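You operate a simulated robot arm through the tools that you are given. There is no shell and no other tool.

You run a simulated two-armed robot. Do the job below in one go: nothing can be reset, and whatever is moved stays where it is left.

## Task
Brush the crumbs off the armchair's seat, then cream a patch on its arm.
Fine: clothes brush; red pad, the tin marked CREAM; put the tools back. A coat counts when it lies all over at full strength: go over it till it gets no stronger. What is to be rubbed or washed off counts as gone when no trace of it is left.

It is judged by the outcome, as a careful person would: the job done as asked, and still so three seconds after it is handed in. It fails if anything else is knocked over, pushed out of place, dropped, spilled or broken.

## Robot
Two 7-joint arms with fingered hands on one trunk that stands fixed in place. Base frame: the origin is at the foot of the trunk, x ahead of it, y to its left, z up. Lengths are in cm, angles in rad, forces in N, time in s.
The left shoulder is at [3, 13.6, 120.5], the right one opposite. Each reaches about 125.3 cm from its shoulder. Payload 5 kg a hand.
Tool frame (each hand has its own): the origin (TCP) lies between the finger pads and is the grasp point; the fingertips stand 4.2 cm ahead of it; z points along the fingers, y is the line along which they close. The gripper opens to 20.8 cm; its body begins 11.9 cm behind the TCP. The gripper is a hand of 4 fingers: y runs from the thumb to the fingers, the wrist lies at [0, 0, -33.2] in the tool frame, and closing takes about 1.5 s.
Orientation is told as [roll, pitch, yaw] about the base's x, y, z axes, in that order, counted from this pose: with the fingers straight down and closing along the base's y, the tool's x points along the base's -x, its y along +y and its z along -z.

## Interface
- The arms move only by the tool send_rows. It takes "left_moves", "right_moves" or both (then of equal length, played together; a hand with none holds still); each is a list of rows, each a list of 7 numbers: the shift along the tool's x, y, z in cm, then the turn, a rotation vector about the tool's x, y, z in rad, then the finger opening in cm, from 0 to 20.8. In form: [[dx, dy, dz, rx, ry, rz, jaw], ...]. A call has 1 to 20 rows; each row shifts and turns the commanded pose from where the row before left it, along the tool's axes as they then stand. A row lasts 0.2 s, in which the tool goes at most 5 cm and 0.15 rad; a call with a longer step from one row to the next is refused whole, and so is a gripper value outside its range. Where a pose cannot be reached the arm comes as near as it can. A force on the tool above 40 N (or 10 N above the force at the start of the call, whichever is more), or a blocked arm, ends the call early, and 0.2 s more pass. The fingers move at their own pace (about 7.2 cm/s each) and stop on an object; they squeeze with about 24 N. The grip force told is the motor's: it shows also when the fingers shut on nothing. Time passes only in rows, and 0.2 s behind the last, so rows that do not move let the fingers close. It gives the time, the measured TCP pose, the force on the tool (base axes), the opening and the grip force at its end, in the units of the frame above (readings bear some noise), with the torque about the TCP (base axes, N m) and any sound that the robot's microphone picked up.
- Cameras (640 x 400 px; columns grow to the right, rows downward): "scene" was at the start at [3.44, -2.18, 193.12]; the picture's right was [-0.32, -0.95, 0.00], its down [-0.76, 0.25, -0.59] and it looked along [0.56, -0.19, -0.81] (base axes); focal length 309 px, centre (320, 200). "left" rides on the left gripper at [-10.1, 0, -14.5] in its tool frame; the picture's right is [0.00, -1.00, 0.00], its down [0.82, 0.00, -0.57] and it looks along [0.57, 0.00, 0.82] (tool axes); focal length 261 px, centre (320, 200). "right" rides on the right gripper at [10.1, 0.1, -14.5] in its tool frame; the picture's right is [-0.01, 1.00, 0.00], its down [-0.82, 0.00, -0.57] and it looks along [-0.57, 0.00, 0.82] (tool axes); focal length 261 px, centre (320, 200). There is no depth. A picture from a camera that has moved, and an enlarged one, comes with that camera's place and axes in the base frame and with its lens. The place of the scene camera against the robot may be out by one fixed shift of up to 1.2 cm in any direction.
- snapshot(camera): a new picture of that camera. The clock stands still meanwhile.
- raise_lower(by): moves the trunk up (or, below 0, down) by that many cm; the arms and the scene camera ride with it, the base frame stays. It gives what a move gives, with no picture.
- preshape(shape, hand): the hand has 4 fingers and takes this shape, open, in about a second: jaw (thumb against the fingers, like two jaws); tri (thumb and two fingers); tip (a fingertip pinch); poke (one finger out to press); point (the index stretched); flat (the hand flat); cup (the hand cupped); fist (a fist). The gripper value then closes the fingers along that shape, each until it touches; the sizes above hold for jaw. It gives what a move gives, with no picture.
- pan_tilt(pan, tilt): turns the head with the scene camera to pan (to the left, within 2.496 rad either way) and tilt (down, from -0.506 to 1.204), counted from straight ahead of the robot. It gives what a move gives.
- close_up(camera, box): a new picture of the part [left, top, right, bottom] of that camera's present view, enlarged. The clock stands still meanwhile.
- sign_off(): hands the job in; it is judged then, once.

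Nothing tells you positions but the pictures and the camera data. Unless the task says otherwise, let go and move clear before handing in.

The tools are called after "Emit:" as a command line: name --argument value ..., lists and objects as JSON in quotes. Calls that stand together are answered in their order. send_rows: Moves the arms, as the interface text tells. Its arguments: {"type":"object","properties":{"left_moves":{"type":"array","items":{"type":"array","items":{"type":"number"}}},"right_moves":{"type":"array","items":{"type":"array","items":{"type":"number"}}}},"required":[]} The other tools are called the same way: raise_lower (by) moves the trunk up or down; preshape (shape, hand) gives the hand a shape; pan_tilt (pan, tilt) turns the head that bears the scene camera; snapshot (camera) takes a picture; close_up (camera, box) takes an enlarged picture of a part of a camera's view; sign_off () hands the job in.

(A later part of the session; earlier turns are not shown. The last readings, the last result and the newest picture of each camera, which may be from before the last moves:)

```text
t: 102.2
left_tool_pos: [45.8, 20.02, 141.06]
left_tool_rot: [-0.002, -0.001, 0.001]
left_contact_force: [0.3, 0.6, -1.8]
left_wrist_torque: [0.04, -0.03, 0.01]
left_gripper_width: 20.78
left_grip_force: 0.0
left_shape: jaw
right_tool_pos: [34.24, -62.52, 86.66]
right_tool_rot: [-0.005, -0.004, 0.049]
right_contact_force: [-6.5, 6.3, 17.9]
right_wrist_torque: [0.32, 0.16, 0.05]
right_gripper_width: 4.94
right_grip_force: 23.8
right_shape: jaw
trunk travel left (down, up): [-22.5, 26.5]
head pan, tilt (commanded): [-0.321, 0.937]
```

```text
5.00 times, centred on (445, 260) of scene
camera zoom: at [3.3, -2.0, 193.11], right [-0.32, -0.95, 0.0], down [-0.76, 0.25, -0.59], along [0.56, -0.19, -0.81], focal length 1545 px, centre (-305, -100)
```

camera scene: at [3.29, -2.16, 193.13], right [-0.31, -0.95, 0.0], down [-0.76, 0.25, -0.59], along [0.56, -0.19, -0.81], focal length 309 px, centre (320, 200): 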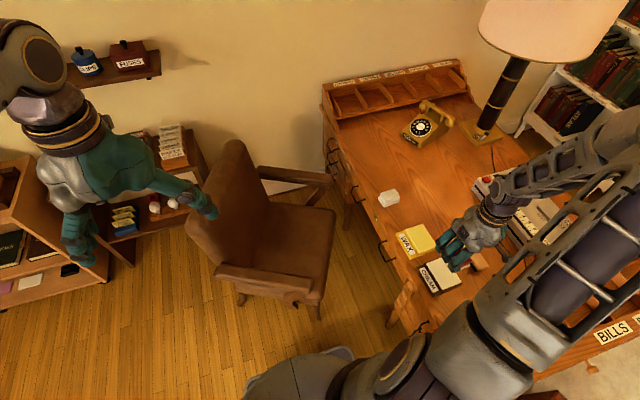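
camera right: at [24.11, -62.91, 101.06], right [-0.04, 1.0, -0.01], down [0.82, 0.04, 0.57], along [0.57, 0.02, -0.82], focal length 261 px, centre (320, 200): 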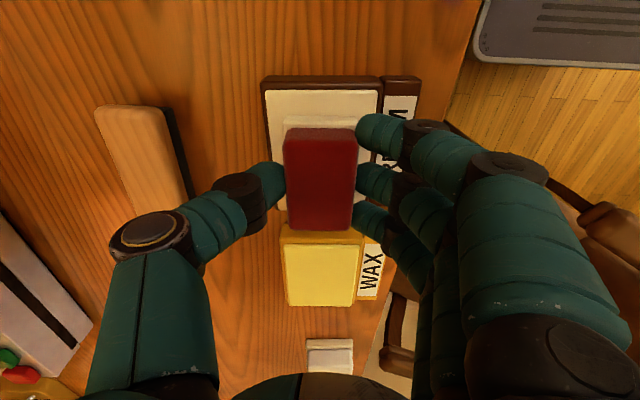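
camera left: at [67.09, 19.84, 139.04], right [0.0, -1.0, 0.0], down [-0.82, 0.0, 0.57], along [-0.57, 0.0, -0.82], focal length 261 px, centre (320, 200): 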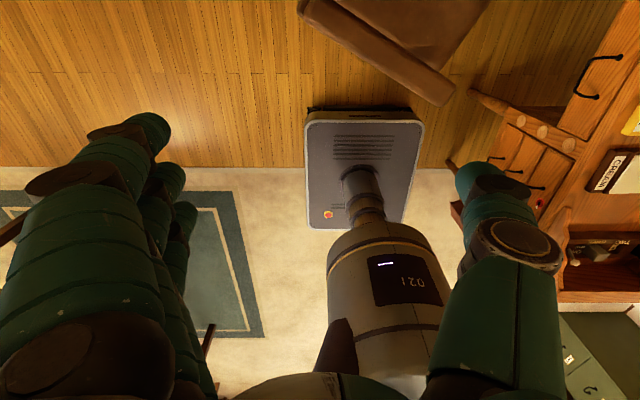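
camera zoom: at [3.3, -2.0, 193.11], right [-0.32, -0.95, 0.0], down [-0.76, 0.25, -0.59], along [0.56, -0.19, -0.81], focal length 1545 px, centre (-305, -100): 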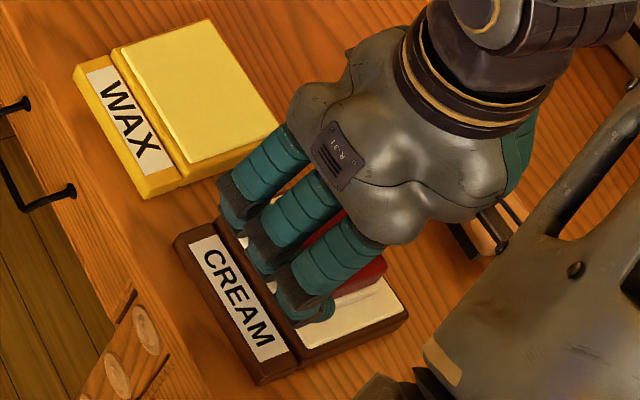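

The tin has not moved and the pad still sits straight. I'll hold the press briefly, then lift and look.

Emit:
send_rows --right_moves '[[0, 0, -0.08, 0, 0, 0, 0], [0, 0, 0, 0, 0, 0, 0], [0, 0, 0, 0, 0, 0, 0]]'

Emit:
send_rows --right_moves '[[0, 0, -0.6, 0, 0, 0, 0], [0, 0, -1.5, 0, 0, 0, 0], [0, 0, -2.5, 0, 0, 0, 0], [0, 0, -2.5, 0, 0, 0, 0], [0, 0, -2.5, 0, 0, 0, 0], [0, 0, -2.5, 0, 0, 0, 0], [0, 0, -2.5, 0, 0, 0, 0], [0, 0, 0, 0, 0, 0, 0]]'

Emit:
snapshot --camera "right"

Emit:
close_up --camera "scene" --box '[390, 200, 510, 300]'

```text
t: 103.0
left_tool_pos: [45.8, 19.92, 140.95]
left_tool_rot: [0.001, -0.001, 0.001]
left_contact_force: [0.9, 1.0, -0.5]
left_wrist_torque: [-0.01, 0.03, 0.0]
left_gripper_width: 20.78
left_grip_force: 0.0
left_shape: jaw
right_tool_pos: [34.32, -62.64, 86.69]
right_tool_rot: [-0.006, -0.004, 0.049]
right_contact_force: [-2.8, 1.7, 4.8]
right_wrist_torque: [0.06, 0.08, 0.03]
right_gripper_width: 4.86
right_grip_force: 23.6
right_shape: jaw
trunk travel left (down, up): [-22.5, 26.5]
head pan, tilt (commanded): [-0.321, 0.937]
```

```text
t: 104.8
left_tool_pos: [45.88, 19.69, 140.92]
left_tool_rot: [0.001, -0.001, 0.0]
left_contact_force: [0.6, -1.0, 0.6]
left_wrist_torque: [0.06, 0.07, 0.0]
left_gripper_width: 20.78
left_grip_force: 0.0
left_shape: jaw
right_tool_pos: [34.41, -62.57, 101.23]
right_tool_rot: [-0.006, -0.001, 0.048]
right_contact_force: [-0.1, -0.5, 0.1]
right_wrist_torque: [0.03, 0.04, 0.0]
right_gripper_width: 4.83
right_grip_force: 24.2
right_shape: jaw
trunk travel left (down, up): [-22.5, 26.5]
head pan, tilt (commanded): [-0.321, 0.937]
```

```text
taken
camera right: at [24.16, -62.95, 115.68], right [-0.04, 1.0, 0.0], down [0.82, 0.04, 0.57], along [0.57, 0.02, -0.82], focal length 261 px, centre (320, 200)
```

right: 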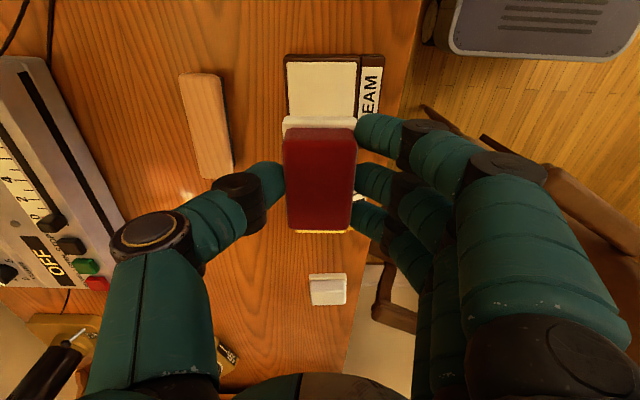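

```text
4.00 times, centred on (450, 250) of scene
camera zoom: at [3.47, -2.27, 193.11], right [-0.32, -0.95, 0.0], down [-0.76, 0.25, -0.59], along [0.56, -0.19, -0.81], focal length 1236 px, centre (-200, 0)
```

zoom: 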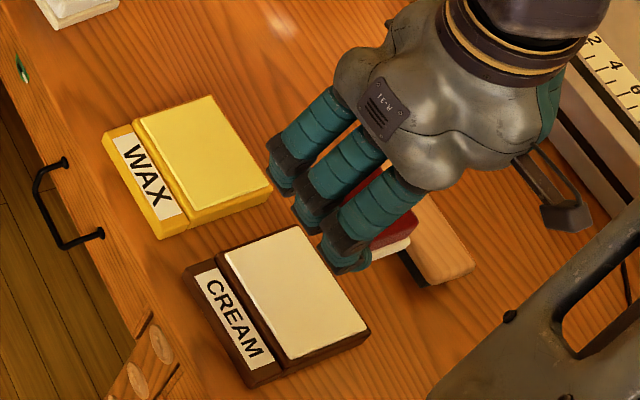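

The pad's underside now looks white with cream, and the tin is undisturbed. I'll move the left arm further aside and carry the pad toward the chair's near arm.

Emit:
send_rows --right_moves '[[-1.33, 3.31, -0.27, 0, 0, 0, 0], [-1.33, 3.31, -0.27, 0, 0, 0, 0], [-1.33, 3.31, -0.27, 0, 0, 0, 0], [-1.33, 3.31, -0.27, 0, 0, 0, 0], [-1.33, 3.31, -0.27, 0, 0, 0, 0], [-1.33, 3.31, -0.27, 0, 0, 0, 0], [-1.33, 3.31, -0.27, 0, 0, 0, 0], [-1.33, 3.31, -0.27, 0, 0, 0, 0], [-1.33, 3.31, -0.27, 0, 0, 0, 0], [-1.33, 3.31, -0.27, 0, 0, 0, 0], [-1.33, 3.31, -0.27, 0, 0, 0, 0], [-1.33, 3.31, -0.27, 0, 0, 0, 0], [-1.33, 3.31, -0.27, 0, 0, 0, 0], [-1.33, 3.31, -0.27, 0, 0, 0, 0], [-1.33, 3.31, -0.27, 0, 0, 0, 0]]' --left_moves '[[0, 1.5, 0, 0, 0, 0, 20.8], [0, 1.5, 0, 0, 0, 0, 20.8], [0, 1.5, 0, 0, 0, 0, 20.8], [0, 1.5, 0, 0, 0, 0, 20.8], [0, 1.5, 0, 0, 0, 0, 20.8], [0, 1.5, 0, 0, 0, 0, 20.8], [0, 1.5, 0, 0, 0, 0, 20.8], [0, 1.5, 0, 0, 0, 0, 20.8], [0, 1.5, 0, 0, 0, 0, 20.8], [0, 1.5, 0, 0, 0, 0, 20.8], [0, 1.5, 0, 0, 0, 0, 20.8], [0, 1.5, 0, 0, 0, 0, 20.8], [0, 1.5, 0, 0, 0, 0, 20.8], [0, 1.5, 0, 0, 0, 0, 20.8], [0, 1.5, 0, 0, 0, 0, 20.8]]'

Emit:
snapshot --camera "right"

Emit:
snapshot --camera "scene"

Emit:
snapshot --camera "left"

```text
t: 108.0
left_tool_pos: [45.94, 42.39, 140.97]
left_tool_rot: [-0.001, 0.0, 0.0]
left_contact_force: [-0.3, 1.9, -0.7]
left_wrist_torque: [-0.14, 0.04, -0.01]
left_gripper_width: 20.81
left_grip_force: 0.0
left_shape: jaw
right_tool_pos: [51.84, -11.8, 105.19]
right_tool_rot: [-0.008, -0.002, 0.046]
right_contact_force: [0.5, 1.4, -1.4]
right_wrist_torque: [-0.03, 0.05, -0.01]
right_gripper_width: 4.76
right_grip_force: 24.3
right_shape: jaw
trunk travel left (down, up): [-22.5, 26.5]
head pan, tilt (commanded): [-0.321, 0.937]
```

```text
taken
camera right: at [41.68, -12.16, 119.52], right [-0.04, 1.0, -0.01], down [0.82, 0.04, 0.57], along [0.57, 0.02, -0.82], focal length 261 px, centre (320, 200)
```

right: 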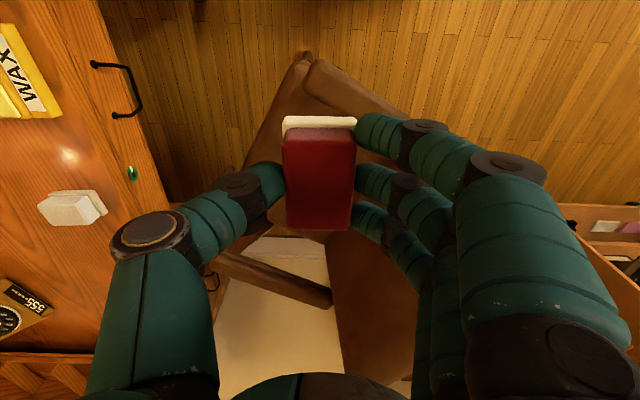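

```text
taken
camera scene: at [3.53, -1.92, 193.12], right [-0.32, -0.95, 0.0], down [-0.77, 0.25, -0.59], along [0.56, -0.19, -0.81], focal length 309 px, centre (320, 200)
```

scene: 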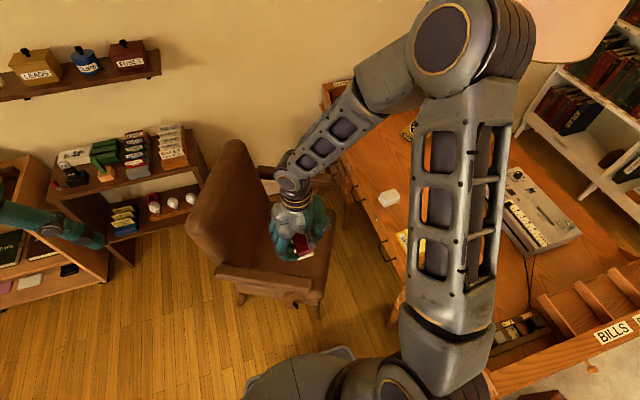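

```text
taken
camera left: at [56.02, 42.52, 155.35], right [0.0, -1.0, 0.0], down [-0.82, 0.0, 0.57], along [-0.57, 0.0, -0.82], focal length 261 px, centre (320, 200)
```

left: 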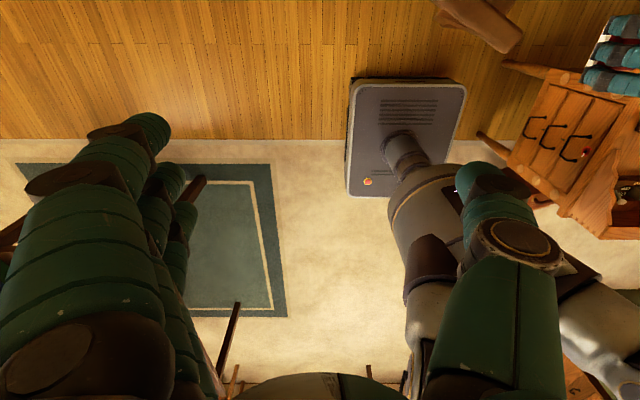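

Hand over the chair front, all clear. Now turning the pad's long side along the chair arm.

Emit:
send_rows --right_moves '[[0, 0, 0, 0, 0, -0.13, 0], [0, 0, 0, 0, 0, -0.13, 0], [0, 0, 0, 0, 0, -0.13, 0], [0, 0, 0, 0, 0, -0.13, 0], [0, 0, 0, 0, 0, -0.13, 0], [0, 0, 0, 0, 0, -0.13, 0], [0, 0, 0, 0, 0, -0.13, 0], [0, 0, 0, 0, 0, -0.12, 0], [0, 0, 0, 0, 0, 0, 0]]'

Emit:
snapshot --camera "right"

Emit:
snapshot --camera "scene"

```text
t: 110.0
left_tool_pos: [45.74, 42.3, 140.95]
left_tool_rot: [-0.001, -0.001, 0.0]
left_contact_force: [0.1, -0.1, -0.3]
left_wrist_torque: [-0.01, -0.04, 0.01]
left_gripper_width: 20.78
left_grip_force: 0.1
left_shape: jaw
right_tool_pos: [51.84, -11.97, 105.2]
right_tool_rot: [-0.005, 0.004, 1.082]
right_contact_force: [-0.1, -0.4, -0.9]
right_wrist_torque: [-0.04, 0.0, 0.04]
right_gripper_width: 4.8
right_grip_force: 23.9
right_shape: jaw
trunk travel left (down, up): [-22.5, 26.5]
head pan, tilt (commanded): [-0.321, 0.937]
```

```text
taken
camera right: at [46.9, -20.75, 119.65], right [-0.88, 0.48, -0.01], down [0.39, 0.72, 0.57], along [0.27, 0.5, -0.82], focal length 261 px, centre (320, 200)
```

right: 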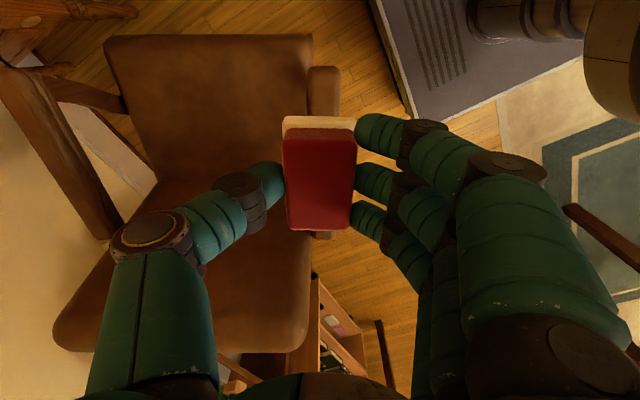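

```text
taken
camera scene: at [3.42, -2.13, 193.12], right [-0.32, -0.95, 0.0], down [-0.76, 0.25, -0.59], along [0.56, -0.19, -0.81], focal length 309 px, centre (320, 200)
```

scene: 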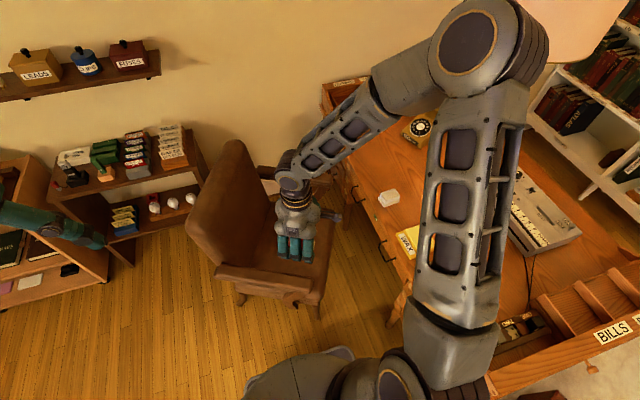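

The chair arm runs nearly straight along the hand's line. I'll move over its middle and come lower to measure it.

Emit:
send_rows --right_moves '[[-2, 0.1, 1, 0, 0, 0, 0], [-2, 0.1, 2, 0, 0, 0, 0], [-2, 0.1, 2, 0, 0, 0, 0], [-2, 0.1, 2, 0, 0, 0, 0], [-2, 0.1, 2, 0, 0, 0, 0], [-2, 0.1, 2, 0, 0, 0, 0], [-2, 0.1, 2, 0, 0, 0, 0], [-2, 0.1, 2, 0, 0, 0, 0], [0, 0, 2, 0, 0, 0, 0], [0, 0, 2, 0, 0, 0, 0], [0, 0, 0, 0, 0, 0, 0]]'

Emit:
snapshot --camera "right"

Emit:
close_up --camera "scene" --box '[180, 150, 360, 310]'

```text
t: 112.4
left_tool_pos: [45.84, 42.22, 140.84]
left_tool_rot: [0.0, -0.001, 0.0]
left_contact_force: [0.4, -0.1, -0.2]
left_wrist_torque: [0.03, 0.0, 0.01]
left_gripper_width: 20.79
left_grip_force: 0.0
left_shape: jaw
right_tool_pos: [58.78, 2.35, 86.08]
right_tool_rot: [-0.003, 0.003, 1.08]
right_contact_force: [-1.3, -0.2, -0.5]
right_wrist_torque: [0.03, -0.05, 0.0]
right_gripper_width: 4.81
right_grip_force: 23.9
right_shape: jaw
trunk travel left (down, up): [-22.5, 26.5]
head pan, tilt (commanded): [-0.321, 0.937]
```

```text
taken
camera right: at [53.8, -6.42, 100.54], right [-0.88, 0.48, -0.01], down [0.39, 0.72, 0.57], along [0.28, 0.5, -0.82], focal length 261 px, centre (320, 200)
```

right: 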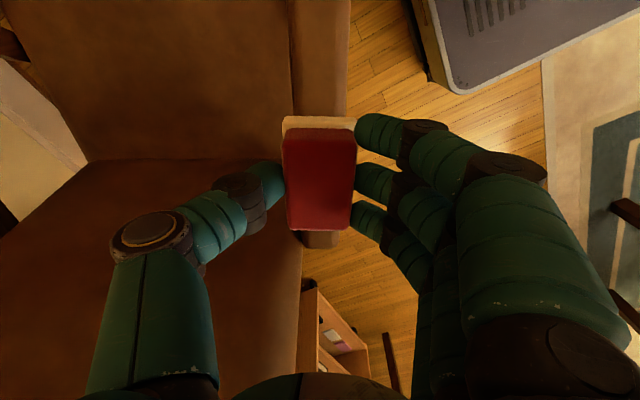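

```text
2.50 times, centred on (270, 230) of scene
camera zoom: at [3.38, -2.18, 193.12], right [-0.32, -0.95, 0.0], down [-0.76, 0.25, -0.59], along [0.56, -0.19, -0.81], focal length 772 px, centre (445, 125)
```

zoom: 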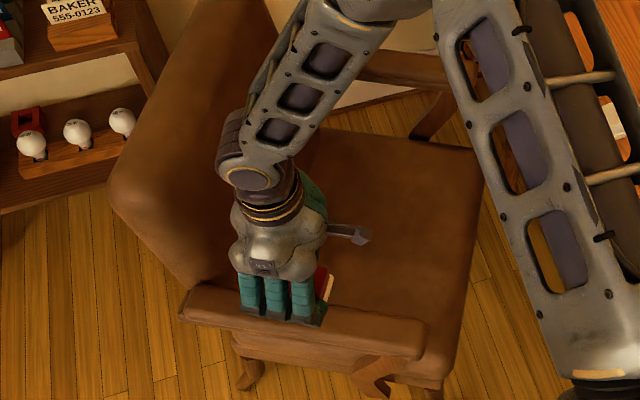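

The pad is centred on the arm's top (arm about 6.4 cm wide, pad about 6). Lowering to just above, then feeling for contact step by step.

Emit:
send_rows --right_moves '[[0, 0, 2, 0, 0, 0, 0], [0, 0, 2, 0, 0, 0, 0], [0, 0, 2, 0, 0, 0, 0], [0, 0, 2, 0, 0, 0, 0], [0, 0, 2, 0, 0, 0, 0], [0, 0, 1, 0, 0, 0, 0], [0, 0, 0, 0, 0, 0, 0]]'

Emit:
snapshot --camera "right"

Emit:
close_up --camera "scene" --box '[210, 200, 330, 310]'

```text
t: 114.0
left_tool_pos: [45.73, 42.24, 141.02]
left_tool_rot: [0.0, -0.002, 0.0]
left_contact_force: [0.7, 0.0, -0.1]
left_wrist_torque: [-0.02, 0.01, 0.0]
left_gripper_width: 20.8
left_grip_force: 0.1
left_shape: jaw
right_tool_pos: [58.8, 2.39, 75.2]
right_tool_rot: [-0.004, 0.001, 1.08]
right_contact_force: [-0.4, -1.8, 11.0]
right_wrist_torque: [0.04, 0.0, -0.02]
right_gripper_width: 4.77
right_grip_force: 23.8
right_shape: jaw
trunk travel left (down, up): [-22.5, 26.5]
head pan, tilt (commanded): [-0.321, 0.937]
```

```text
taken
camera right: at [53.88, -6.43, 89.58], right [-0.88, 0.48, -0.01], down [0.39, 0.72, 0.57], along [0.28, 0.5, -0.82], focal length 261 px, centre (320, 200)
```

right: 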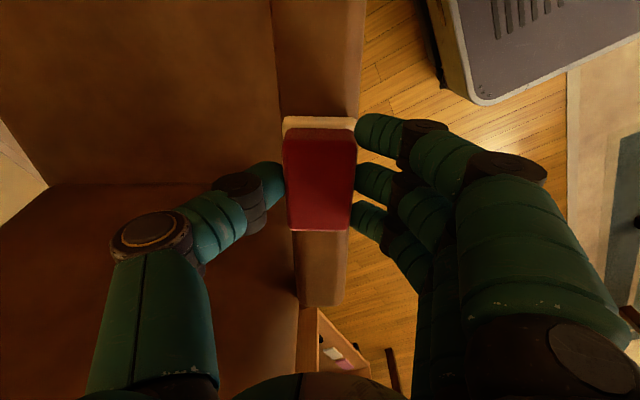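

```text
3.64 times, centred on (270, 255) of scene
camera zoom: at [3.4, -2.14, 193.13], right [-0.32, -0.95, 0.0], down [-0.76, 0.25, -0.59], along [0.56, -0.19, -0.81], focal length 1124 px, centre (502, 0)
```

zoom: 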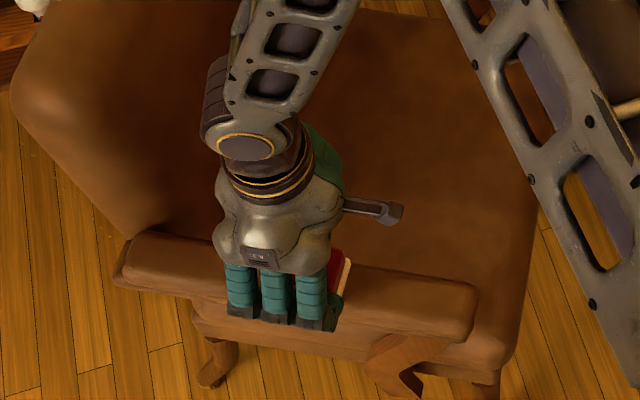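

Contact came at about 11 N, which is just right. I'll rub gently along the arm in short strokes, watching the force.

Emit:
send_rows --right_moves '[[-0.6, 0, 0, 0, 0, 0, 0], [-0.8, 0, 0, 0, 0, 0, 0], [-0.8, 0, 0, 0, 0, 0, 0], [-0.8, 0, 0, 0, 0, 0, 0]]'

Emit:
snapshot --camera "right"

```text
t: 115.0
left_tool_pos: [45.7, 42.2, 141.03]
left_tool_rot: [0.0, -0.002, 0.001]
left_contact_force: [0.8, -0.3, -0.1]
left_wrist_torque: [-0.02, 0.0, -0.01]
left_gripper_width: 20.79
left_grip_force: 0.0
left_shape: jaw
right_tool_pos: [60.26, 5.0, 75.06]
right_tool_rot: [-0.004, 0.005, 1.079]
right_contact_force: [-1.4, -3.5, 10.7]
right_wrist_torque: [-0.08, -0.05, 0.0]
right_gripper_width: 4.79
right_grip_force: 24.0
right_shape: jaw
trunk travel left (down, up): [-22.5, 26.5]
head pan, tilt (commanded): [-0.321, 0.937]
```

```text
taken
camera right: at [55.26, -3.81, 89.59], right [-0.88, 0.48, -0.01], down [0.39, 0.72, 0.57], along [0.28, 0.5, -0.82], focal length 261 px, centre (320, 200)
```

right: 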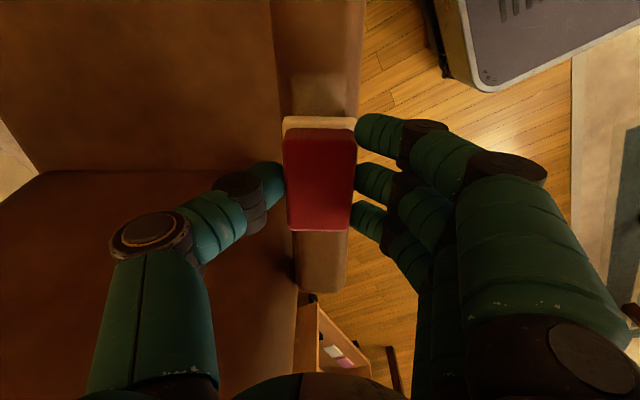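

A pale film shows where the pad passed. I'll zoom in to see its extent and strength.

Emit:
close_up --camera "right" --box '[250, 20, 390, 130]'

```text
3.64 times, centred on (320, 75) of right
camera zoom: at [55.26, -3.81, 89.59], right [-0.88, 0.48, -0.01], down [0.39, 0.72, 0.57], along [0.28, 0.5, -0.82], focal length 948 px, centre (320, 654)
```

zoom: 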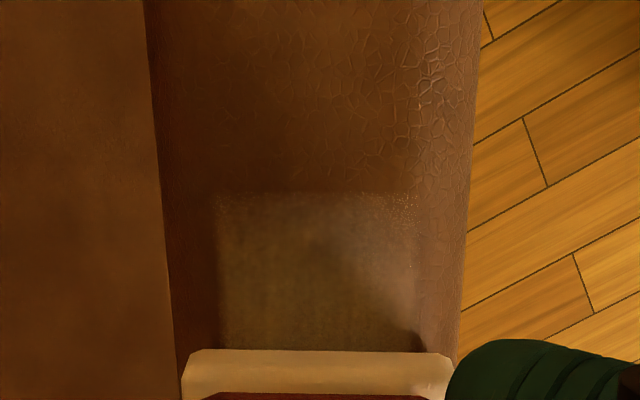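

The film is a clean strip about 4 cm wide and still faint. I'll go to and fro over the same 11 cm stretch repeatedly to build it up.

Emit:
send_rows --right_moves '[[0.75, 0, 0, 0, 0, 0, 0], [0.75, 0, 0, 0, 0, 0, 0], [0.75, 0, 0, 0, 0, 0, 0], [0.75, 0, 0, 0, 0, 0, 0], [0, 0, 0, 0, 0, 0, 0], [-0.75, 0, 0, 0, 0, 0, 0], [-0.75, 0, 0, 0, 0, 0, 0], [-0.75, 0, 0, 0, 0, 0, 0], [-0.75, 0, 0, 0, 0, 0, 0], [0, 0, 0, 0, 0, 0, 0]]'

Emit:
close_up --camera "right" --box '[250, 20, 390, 130]'

```text
t: 117.2
left_tool_pos: [45.82, 42.24, 140.91]
left_tool_rot: [0.0, -0.001, 0.001]
left_contact_force: [0.6, 0.7, -0.5]
left_wrist_torque: [0.01, 0.0, 0.01]
left_gripper_width: 20.78
left_grip_force: 0.0
left_shape: jaw
right_tool_pos: [60.21, 4.88, 75.21]
right_tool_rot: [-0.005, 0.005, 1.078]
right_contact_force: [-1.9, -3.5, 8.2]
right_wrist_torque: [-0.04, -0.02, -0.01]
right_gripper_width: 4.79
right_grip_force: 24.0
right_shape: jaw
trunk travel left (down, up): [-22.5, 26.5]
head pan, tilt (commanded): [-0.321, 0.937]
```

```text
3.64 times, centred on (320, 75) of right
camera zoom: at [55.36, -3.86, 89.59], right [-0.88, 0.48, -0.01], down [0.39, 0.72, 0.57], along [0.28, 0.5, -0.82], focal length 948 px, centre (320, 654)
```

zoom: 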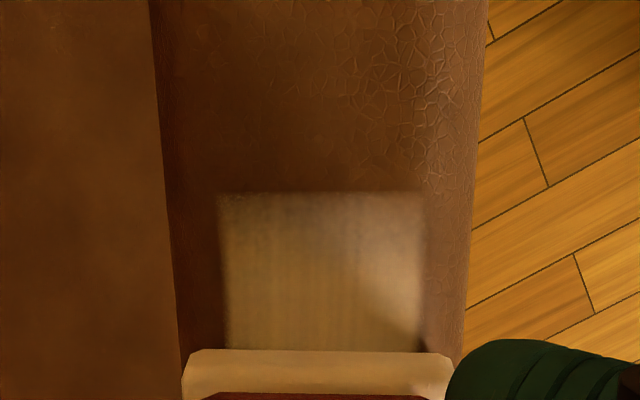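

It is getting stronger. Its crisp edges make me wonder whether it has a set boundary, so I'll stroke 2 cm further forward once and see whether the film extends.

Emit:
send_rows --right_moves '[[0.75, 0, 0, 0, 0, 0, 0], [0.75, 0, 0, 0, 0, 0, 0], [0.75, 0, 0, 0, 0, 0, 0], [0.75, 0, 0, 0, 0, 0, 0], [0.7, 0, 0, 0, 0, 0, 0], [0.7, 0, 0, 0, 0, 0, 0], [0.6, 0, 0, 0, 0, 0, 0], [0, 0, 0, 0, 0, 0, 0], [-0.7, 0, 0, 0, 0, 0, 0], [-0.7, 0, 0, 0, 0, 0, 0], [-0.6, 0, 0, 0, 0, 0, 0], [-0.75, 0, 0, 0, 0, 0, 0], [-0.75, 0, 0, 0, 0, 0, 0], [-0.75, 0, 0, 0, 0, 0, 0], [-0.75, 0, 0, 0, 0, 0, 0], [0, 0, 0, 0, 0, 0, 0]]'

Emit:
close_up --camera "right" --box '[250, 20, 390, 130]'

```text
t: 120.6
left_tool_pos: [45.69, 42.15, 140.93]
left_tool_rot: [0.0, -0.002, 0.0]
left_contact_force: [-0.1, -0.3, -0.2]
left_wrist_torque: [0.0, 0.03, -0.03]
left_gripper_width: 20.76
left_grip_force: 0.1
left_shape: jaw
right_tool_pos: [60.33, 5.01, 75.14]
right_tool_rot: [-0.005, 0.004, 1.077]
right_contact_force: [-3.5, -4.9, 14.3]
right_wrist_torque: [-0.11, 0.11, -0.01]
right_gripper_width: 4.79
right_grip_force: 24.4
right_shape: jaw
trunk travel left (down, up): [-22.5, 26.5]
head pan, tilt (commanded): [-0.321, 0.937]
```

```text
3.64 times, centred on (320, 75) of right
camera zoom: at [55.32, -3.82, 89.57], right [-0.88, 0.48, -0.01], down [0.39, 0.72, 0.57], along [0.28, 0.5, -0.82], focal length 948 px, centre (320, 654)
```

zoom: 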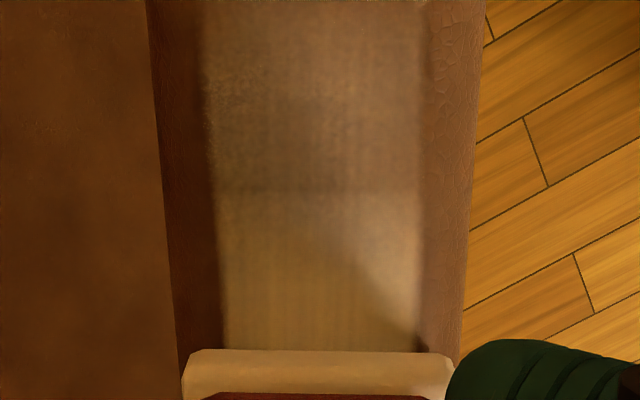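

Emit:
snapshot --camera "right"

Emit:
close_up --camera "scene" --box '[200, 240, 330, 310]'

```text
taken
camera right: at [55.32, -3.82, 89.57], right [-0.88, 0.48, -0.01], down [0.39, 0.72, 0.57], along [0.28, 0.5, -0.82], focal length 261 px, centre (320, 200)
```

right: 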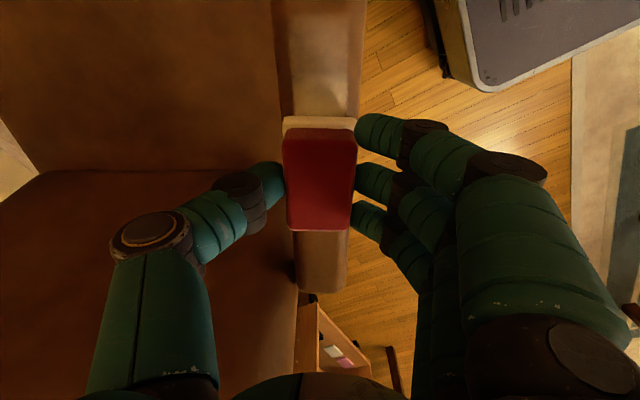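

```text
4.92 times, centred on (265, 275) of scene
camera zoom: at [3.3, -2.19, 193.13], right [-0.32, -0.95, 0.0], down [-0.76, 0.25, -0.59], along [0.56, -0.19, -0.81], focal length 1521 px, centre (591, -169)
```

zoom: 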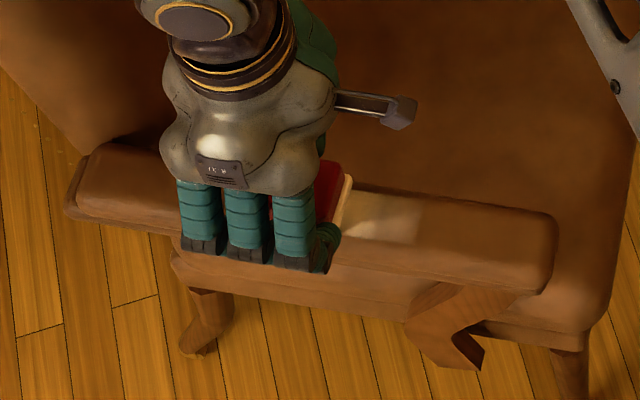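

Emit:
close_up --camera "scene" --box '[264, 262, 304, 292]'

```text
13.33 times, centred on (284, 277) of scene
camera zoom: at [3.3, -2.19, 193.13], right [-0.32, -0.95, 0.0], down [-0.76, 0.25, -0.59], along [0.56, -0.19, -0.81], focal length 4119 px, centre (800, -827)
```

zoom: 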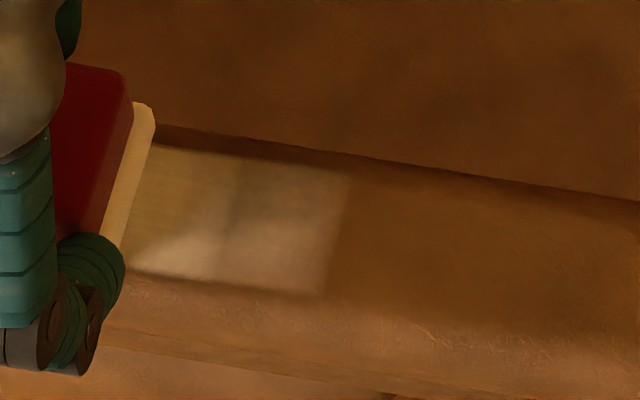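

The film grew forward by about 3.5 cm and is even within bands, so it builds up in steps pass by pass. I'll keep stroking over one fixed stretch until it gets no stronger.

Emit:
send_rows --right_moves '[[0.9, 0, 0, 0, 0, 0, 0], [0.9, 0, 0, 0, 0, 0, 0], [0.9, 0, 0, 0, 0, 0, 0], [0.9, 0, 0, 0, 0, 0, 0], [0.9, 0, 0, 0, 0, 0, 0], [0.9, 0, 0, 0, 0, 0, 0], [0.8, 0, 0, 0, 0, 0, 0], [0, 0, 0, 0, 0, 0, 0], [-0.9, 0, 0, 0, 0, 0, 0], [-0.9, 0, 0, 0, 0, 0, 0], [-0.9, 0, 0, 0, 0, 0, 0], [-0.9, 0, 0, 0, 0, 0, 0], [-0.9, 0, 0, 0, 0, 0, 0], [-0.9, 0, 0, 0, 0, 0, 0], [-0.8, 0, 0, 0, 0, 0, 0], [0, 0, 0, 0, 0, 0, 0]]'

Emit:
close_up --camera "scene" --box '[264, 262, 304, 292]'

Emit:
close_up --camera "right" --box '[250, 0, 390, 130]'

```text
t: 124.0
left_tool_pos: [45.76, 42.14, 141.03]
left_tool_rot: [0.001, -0.003, 0.0]
left_contact_force: [0.2, -0.1, 0.5]
left_wrist_torque: [0.01, 0.03, 0.0]
left_gripper_width: 20.79
left_grip_force: 0.0
left_shape: jaw
right_tool_pos: [60.32, 4.93, 75.25]
right_tool_rot: [-0.004, 0.004, 1.079]
right_contact_force: [-1.6, -2.6, 5.8]
right_wrist_torque: [-0.02, 0.02, -0.03]
right_gripper_width: 4.79
right_grip_force: 24.0
right_shape: jaw
trunk travel left (down, up): [-22.5, 26.5]
head pan, tilt (commanded): [-0.321, 0.937]
```

```text
13.33 times, centred on (284, 277) of scene
camera zoom: at [3.37, -2.17, 193.12], right [-0.32, -0.95, 0.0], down [-0.76, 0.25, -0.59], along [0.56, -0.19, -0.81], focal length 4119 px, centre (800, -827)
```

zoom: 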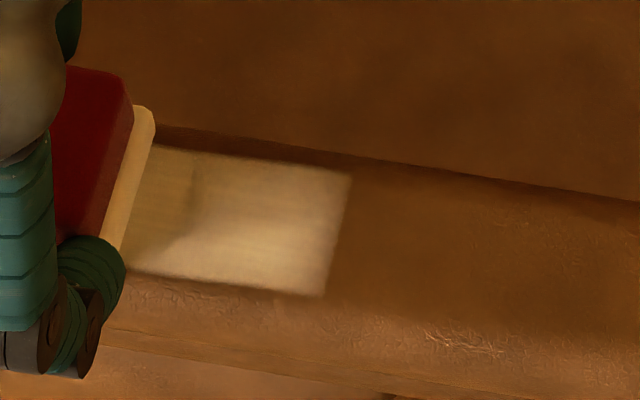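

```text
3.08 times, centred on (320, 65) of right
camera zoom: at [55.23, -3.8, 89.59], right [-0.88, 0.48, -0.01], down [0.39, 0.72, 0.57], along [0.28, 0.5, -0.82], focal length 802 px, centre (320, 615)
```

zoom: 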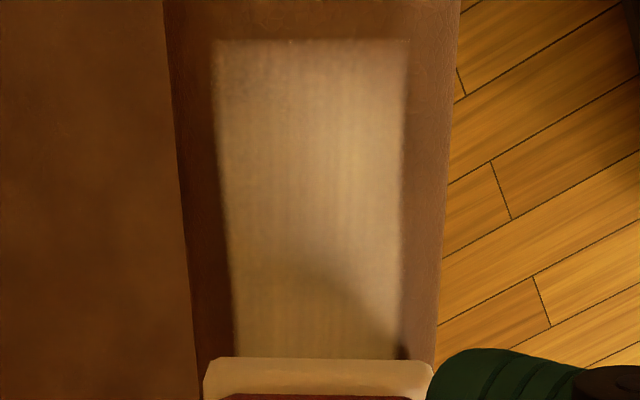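

The strip now looks even and markedly stronger. I'll repeat with slightly more pressure and compare.

Emit:
send_rows --right_moves '[[0.9, 0, 0.06, 0, 0, 0, 0], [0.9, 0, 0, 0, 0, 0, 0], [0.9, 0, 0, 0, 0, 0, 0], [0.9, 0, 0, 0, 0, 0, 0], [0.9, 0, 0, 0, 0, 0, 0], [0.9, 0, 0, 0, 0, 0, 0], [0.8, 0, 0, 0, 0, 0, 0], [0, 0, 0, 0, 0, 0, 0], [-0.9, 0, 0, 0, 0, 0, 0], [-0.9, 0, 0, 0, 0, 0, 0], [-0.9, 0, 0, 0, 0, 0, 0], [-0.9, 0, 0, 0, 0, 0, 0], [-0.9, 0, 0, 0, 0, 0, 0], [-0.9, 0, 0, 0, 0, 0, 0], [-0.8, 0, 0, 0, 0, 0, 0], [0, 0, 0, 0, 0, 0, 0]]'

Emit:
close_up --camera "right" --box '[250, 0, 390, 130]'

Emit:
close_up --camera "scene" --box '[264, 262, 304, 292]'

```text
t: 127.4
left_tool_pos: [45.71, 42.19, 141.04]
left_tool_rot: [0.0, -0.002, 0.0]
left_contact_force: [0.2, 0.5, -0.3]
left_wrist_torque: [0.01, -0.01, 0.03]
left_gripper_width: 20.77
left_grip_force: 0.1
left_shape: jaw
right_tool_pos: [60.3, 5.12, 75.25]
right_tool_rot: [-0.004, 0.004, 1.079]
right_contact_force: [-3.1, -4.9, 13.7]
right_wrist_torque: [-0.11, 0.12, -0.01]
right_gripper_width: 4.8
right_grip_force: 24.2
right_shape: jaw
trunk travel left (down, up): [-22.5, 26.5]
head pan, tilt (commanded): [-0.321, 0.937]
```

```text
3.08 times, centred on (320, 65) of right
camera zoom: at [55.32, -3.74, 89.55], right [-0.88, 0.48, -0.01], down [0.39, 0.72, 0.57], along [0.28, 0.5, -0.82], focal length 802 px, centre (320, 615)
```

zoom: 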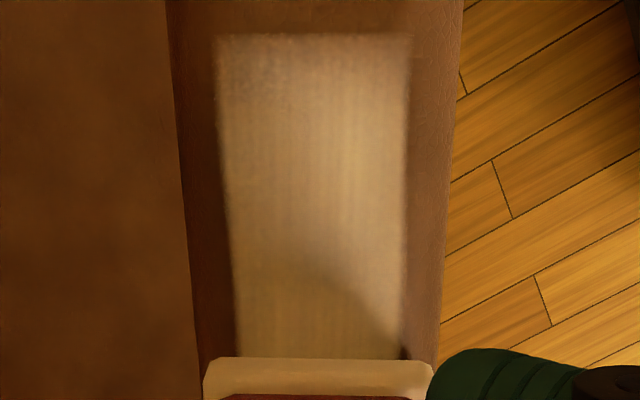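

```text
13.33 times, centred on (284, 277) of scene
camera zoom: at [3.31, -2.19, 193.13], right [-0.32, -0.95, 0.0], down [-0.76, 0.25, -0.59], along [0.56, -0.19, -0.81], focal length 4119 px, centre (800, -827)
```

zoom: 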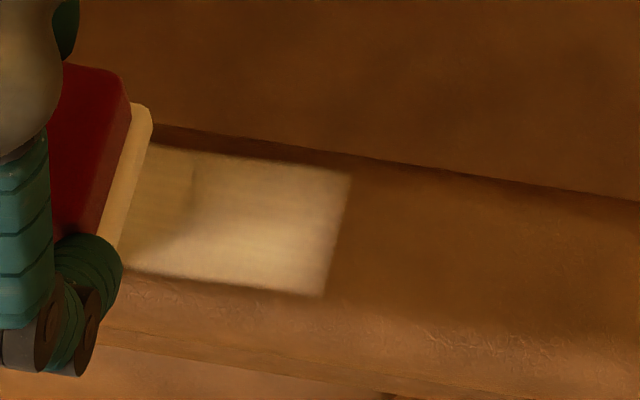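

Nearly no change between the last two rounds, but the pad may be running dry. I'll lift off to inspect the whole patch before reloading.

Emit:
send_rows --right_moves '[[0, 0, -1, 0, 0, 0, 0], [0, 0, -2, 0, 0, 0, 0], [0, 0, -2.5, 0, 0, 0, 0], [0, 0, -2.5, 0, 0, 0, 0], [0, 0, -2.5, 0, 0, 0, 0], [0, 0, -2.5, 0, 0, 0, 0], [2, -1, -2.5, 0, 0, 0, 0], [3, -1, -2.5, 0, 0, 0, 0], [3, -1, -2.5, 0, 0, 0, 0], [3, -1, -2.5, 0, 0, 0, 0], [3, -1, -2.5, 0, 0, 0, 0], [3, -1, -2, 0, 0, 0, 0], [0, 0, 0, 0, 0, 0, 0]]'

Emit:
close_up --camera "scene" --box '[200, 240, 330, 310]'

Emit:
snapshot --camera "right"

```text
t: 130.2
left_tool_pos: [45.89, 42.31, 140.96]
left_tool_rot: [-0.002, 0.001, 0.0]
left_contact_force: [-0.5, 0.5, 0.5]
left_wrist_torque: [-0.09, 0.07, -0.04]
left_gripper_width: 20.77
left_grip_force: 0.0
left_shape: jaw
right_tool_pos: [57.44, -12.37, 102.51]
right_tool_rot: [-0.005, 0.004, 1.079]
right_contact_force: [-0.2, 0.8, -1.3]
right_wrist_torque: [-0.06, 0.03, 0.0]
right_gripper_width: 4.8
right_grip_force: 23.7
right_shape: jaw
trunk travel left (down, up): [-22.5, 26.5]
head pan, tilt (commanded): [-0.321, 0.937]
```

```text
4.92 times, centred on (265, 275) of scene
camera zoom: at [3.54, -2.0, 193.11], right [-0.32, -0.95, 0.0], down [-0.77, 0.25, -0.59], along [0.56, -0.19, -0.81], focal length 1521 px, centre (591, -169)
```

zoom: 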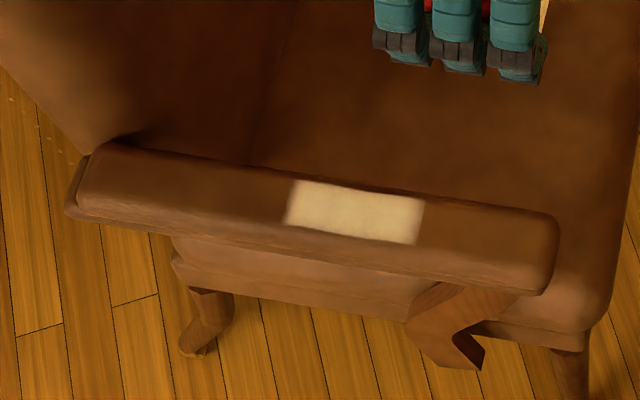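

```text
taken
camera right: at [52.48, -21.22, 116.99], right [-0.88, 0.48, 0.0], down [0.39, 0.72, 0.57], along [0.27, 0.5, -0.82], focal length 261 px, centre (320, 200)
```

right: 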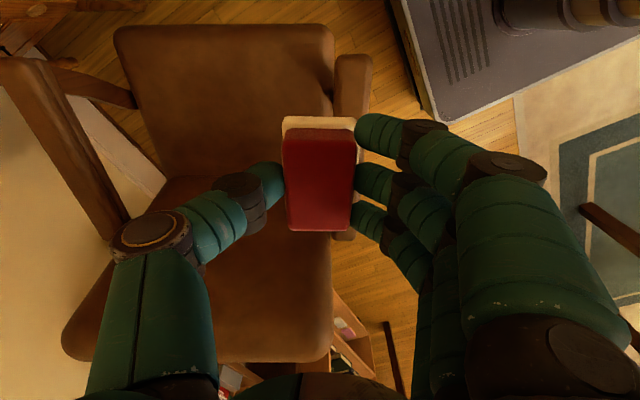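

The whole patch shows now: an even pale rectangle about 12 × 4 cm. I'll zoom in closely to judge evenness.

Emit:
close_up --camera "scene" --box '[252, 270, 292, 295]'

Emit:
close_up --camera "right" --box '[320, 40, 400, 130]'

```text
16.00 times, centred on (272, 282) of scene
camera zoom: at [3.54, -2.0, 193.11], right [-0.32, -0.95, 0.0], down [-0.77, 0.25, -0.59], along [0.56, -0.19, -0.81], focal length 4943 px, centre (1088, -1120)
```

zoom: 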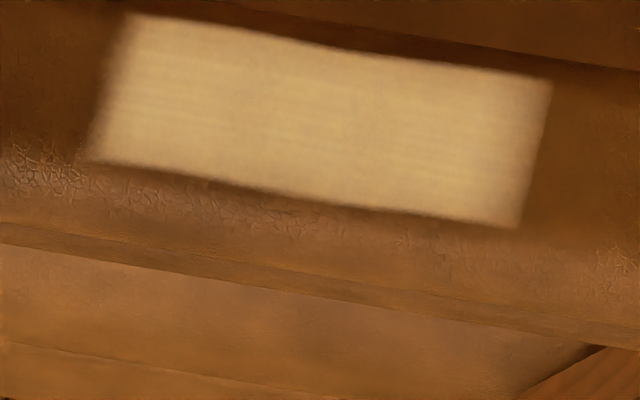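

```text
4.44 times, centred on (360, 85) of right
camera zoom: at [52.48, -21.22, 116.99], right [-0.88, 0.48, 0.0], down [0.39, 0.72, 0.57], along [0.27, 0.5, -0.82], focal length 1158 px, centre (142, 711)
```

zoom: 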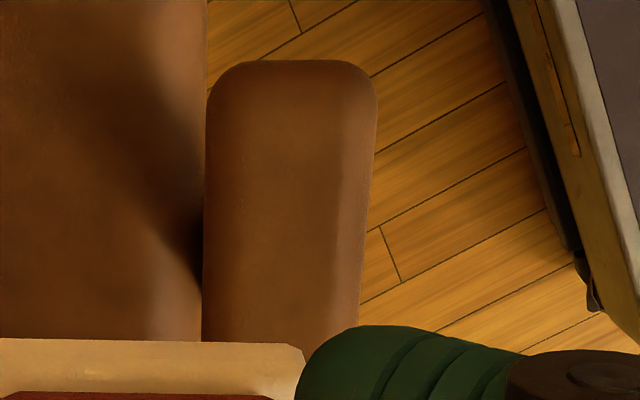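

It looks even, but to be sure it is at full strength I'll reload the pad with cream and go over it again.

Emit:
send_rows --right_moves '[[0, 0, 0, 0, 0, 0.13, 0], [0, 0, 0, 0, 0, 0.13, 0], [0, 0, 0, 0, 0, 0.13, 0], [0, 0, 0, 0, 0, 0.13, 0], [0, 0, 0, 0, 0, 0.13, 0], [0, 0, 0, 0, 0, 0.13, 0], [0, 0, 0, 0, 0, 0.13, 0], [0, 0, 0, 0, 0, 0.12, 0], [0, 0, 0, 0, 0, 0, 0]]'

Emit:
send_rows --right_moves '[[1.7, -3.27, 0, 0, 0, 0, 0], [1.7, -3.27, 0, 0, 0, 0, 0], [1.7, -3.27, 0, 0, 0, 0, 0], [1.7, -3.27, 0, 0, 0, 0, 0], [1.7, -3.27, 0, 0, 0, 0, 0], [1.7, -3.27, 0, 0, 0, 0, 0], [1.7, -3.27, 0, 0, 0, 0, 0], [1.7, -3.27, 0, 0, 0, 0, 0], [1.7, -3.27, 0, 0, 0, 0, 0], [1.7, -3.27, 0, 0, 0, 0, 0], [1.7, -3.27, 0, 0, 0, 0, 0], [1.7, -3.27, 0, 0, 0, 0, 0], [1.7, -3.27, 0, 0, 0, 0, 0], [1.7, -3.27, 0, 0, 0, 0, 0], [1.7, -3.22, 0, 0, 0, 0, 0], [0, 0, 0, 0, 0, 0, 0]]'

Emit:
snapshot --camera "right"

```text
t: 132.2
left_tool_pos: [45.82, 42.14, 140.93]
left_tool_rot: [-0.001, 0.0, 0.001]
left_contact_force: [-0.7, 0.5, 0.3]
left_wrist_torque: [0.01, 0.0, 0.02]
left_gripper_width: 20.78
left_grip_force: 0.1
left_shape: jaw
right_tool_pos: [57.35, -12.63, 102.81]
right_tool_rot: [-0.006, -0.004, 0.047]
right_contact_force: [-0.4, -0.5, -0.8]
right_wrist_torque: [0.0, 0.03, -0.02]
right_gripper_width: 4.78
right_grip_force: 24.3
right_shape: jaw
trunk travel left (down, up): [-22.5, 26.5]
head pan, tilt (commanded): [-0.321, 0.937]
```

```text
t: 135.6
left_tool_pos: [45.83, 42.24, 140.93]
left_tool_rot: [-0.001, 0.0, 0.0]
left_contact_force: [0.0, 0.8, -0.1]
left_wrist_torque: [-0.05, 0.07, -0.01]
left_gripper_width: 20.78
left_grip_force: 0.1
left_shape: jaw
right_tool_pos: [34.11, -62.88, 102.94]
right_tool_rot: [-0.004, -0.003, 0.049]
right_contact_force: [0.4, 0.7, -0.3]
right_wrist_torque: [-0.12, 0.06, 0.04]
right_gripper_width: 4.78
right_grip_force: 24.0
right_shape: jaw
trunk travel left (down, up): [-22.5, 26.5]
head pan, tilt (commanded): [-0.321, 0.937]
```

```text
taken
camera right: at [24.0, -63.26, 117.34], right [-0.04, 1.0, -0.01], down [0.82, 0.04, 0.57], along [0.57, 0.02, -0.82], focal length 261 px, centre (320, 200)
```

right: 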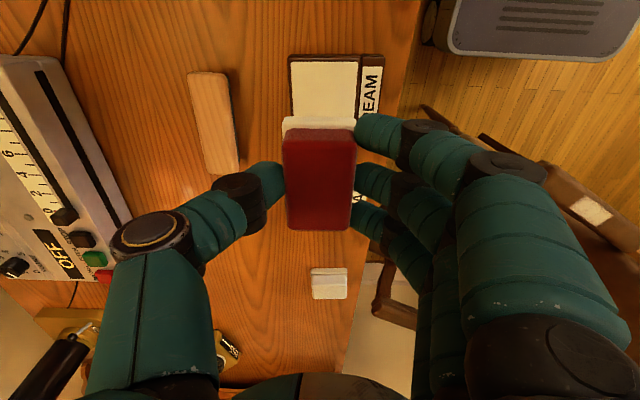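

Over the tin again. I'll correct the sideways offset and lower carefully, this time in single small steps.

Emit:
send_rows --right_moves '[[-0.2, 0.35, 2, 0, 0, 0, 0], [0, 0, 2.5, 0, 0, 0, 0], [0, 0, 2.5, 0, 0, 0, 0], [0, 0, 2.5, 0, 0, 0, 0], [0, 0, 2.5, 0, 0, 0, 0], [0, 0, 2, 0, 0, 0, 0], [0, 0, 1, 0, 0, 0, 0], [0, 0, 0, 0, 0, 0, 0]]'

```text
t: 137.4
left_tool_pos: [45.64, 42.13, 140.9]
left_tool_rot: [0.0, 0.0, 0.001]
left_contact_force: [0.0, 0.9, -0.1]
left_wrist_torque: [0.0, -0.01, -0.05]
left_gripper_width: 20.81
left_grip_force: 0.0
left_shape: jaw
right_tool_pos: [34.49, -62.45, 87.78]
right_tool_rot: [-0.005, -0.004, 0.049]
right_contact_force: [0.5, 0.2, -0.4]
right_wrist_torque: [0.0, 0.06, 0.03]
right_gripper_width: 4.78
right_grip_force: 24.3
right_shape: jaw
trunk travel left (down, up): [-22.5, 26.5]
head pan, tilt (commanded): [-0.321, 0.937]
```

Emit:
send_rows --right_moves '[[0, 0, 0.35, 0, 0, 0, 0], [0, 0, 0.25, 0, 0, 0, 0], [0, 0, 0, 0, 0, 0, 0]]'

```text
t: 138.2
left_tool_pos: [45.86, 42.21, 140.92]
left_tool_rot: [-0.002, 0.0, -0.001]
left_contact_force: [-0.4, -0.5, 0.5]
left_wrist_torque: [-0.02, -0.01, 0.0]
left_gripper_width: 20.77
left_grip_force: 0.1
left_shape: jaw
right_tool_pos: [34.51, -62.54, 87.16]
right_tool_rot: [-0.004, -0.004, 0.05]
right_contact_force: [-0.1, -0.9, -0.5]
right_wrist_torque: [0.01, 0.0, 0.0]
right_gripper_width: 4.78
right_grip_force: 24.1
right_shape: jaw
trunk travel left (down, up): [-22.5, 26.5]
head pan, tilt (commanded): [-0.321, 0.937]
```

Emit:
send_rows --right_moves '[[0, 0, 0.2, 0, 0, 0, 0], [0, 0, 0.15, 0, 0, 0, 0], [0, 0, 0, 0, 0, 0, 0]]'

```text
t: 139.0
left_tool_pos: [45.72, 42.19, 140.94]
left_tool_rot: [0.0, 0.0, 0.0]
left_contact_force: [0.2, -0.1, 0.0]
left_wrist_torque: [-0.01, 0.02, -0.01]
left_gripper_width: 20.79
left_grip_force: 0.2
left_shape: jaw
right_tool_pos: [34.6, -62.6, 86.9]
right_tool_rot: [-0.004, -0.004, 0.049]
right_contact_force: [-0.2, -0.9, -0.6]
right_wrist_torque: [-0.01, 0.0, 0.03]
right_gripper_width: 4.77
right_grip_force: 23.9
right_shape: jaw
trunk travel left (down, up): [-22.5, 26.5]
head pan, tilt (commanded): [-0.321, 0.937]
```

Emit:
send_rows --right_moves '[[0, 0, 0.2, 0, 0, 0, 0], [0, 0, 0, 0, 0, 0, 0]]'

```text
t: 139.6
left_tool_pos: [45.75, 42.34, 141.01]
left_tool_rot: [0.0, -0.001, -0.001]
left_contact_force: [-0.1, -0.7, 0.1]
left_wrist_torque: [0.0, 0.03, 0.02]
left_gripper_width: 20.78
left_grip_force: 0.1
left_shape: jaw
right_tool_pos: [34.54, -62.55, 86.71]
right_tool_rot: [-0.007, -0.004, 0.049]
right_contact_force: [-0.9, -0.2, 11.3]
right_wrist_torque: [0.06, 0.08, 0.02]
right_gripper_width: 4.78
right_grip_force: 23.7
right_shape: jaw
trunk travel left (down, up): [-22.5, 26.5]
head pan, tilt (commanded): [-0.321, 0.937]
```

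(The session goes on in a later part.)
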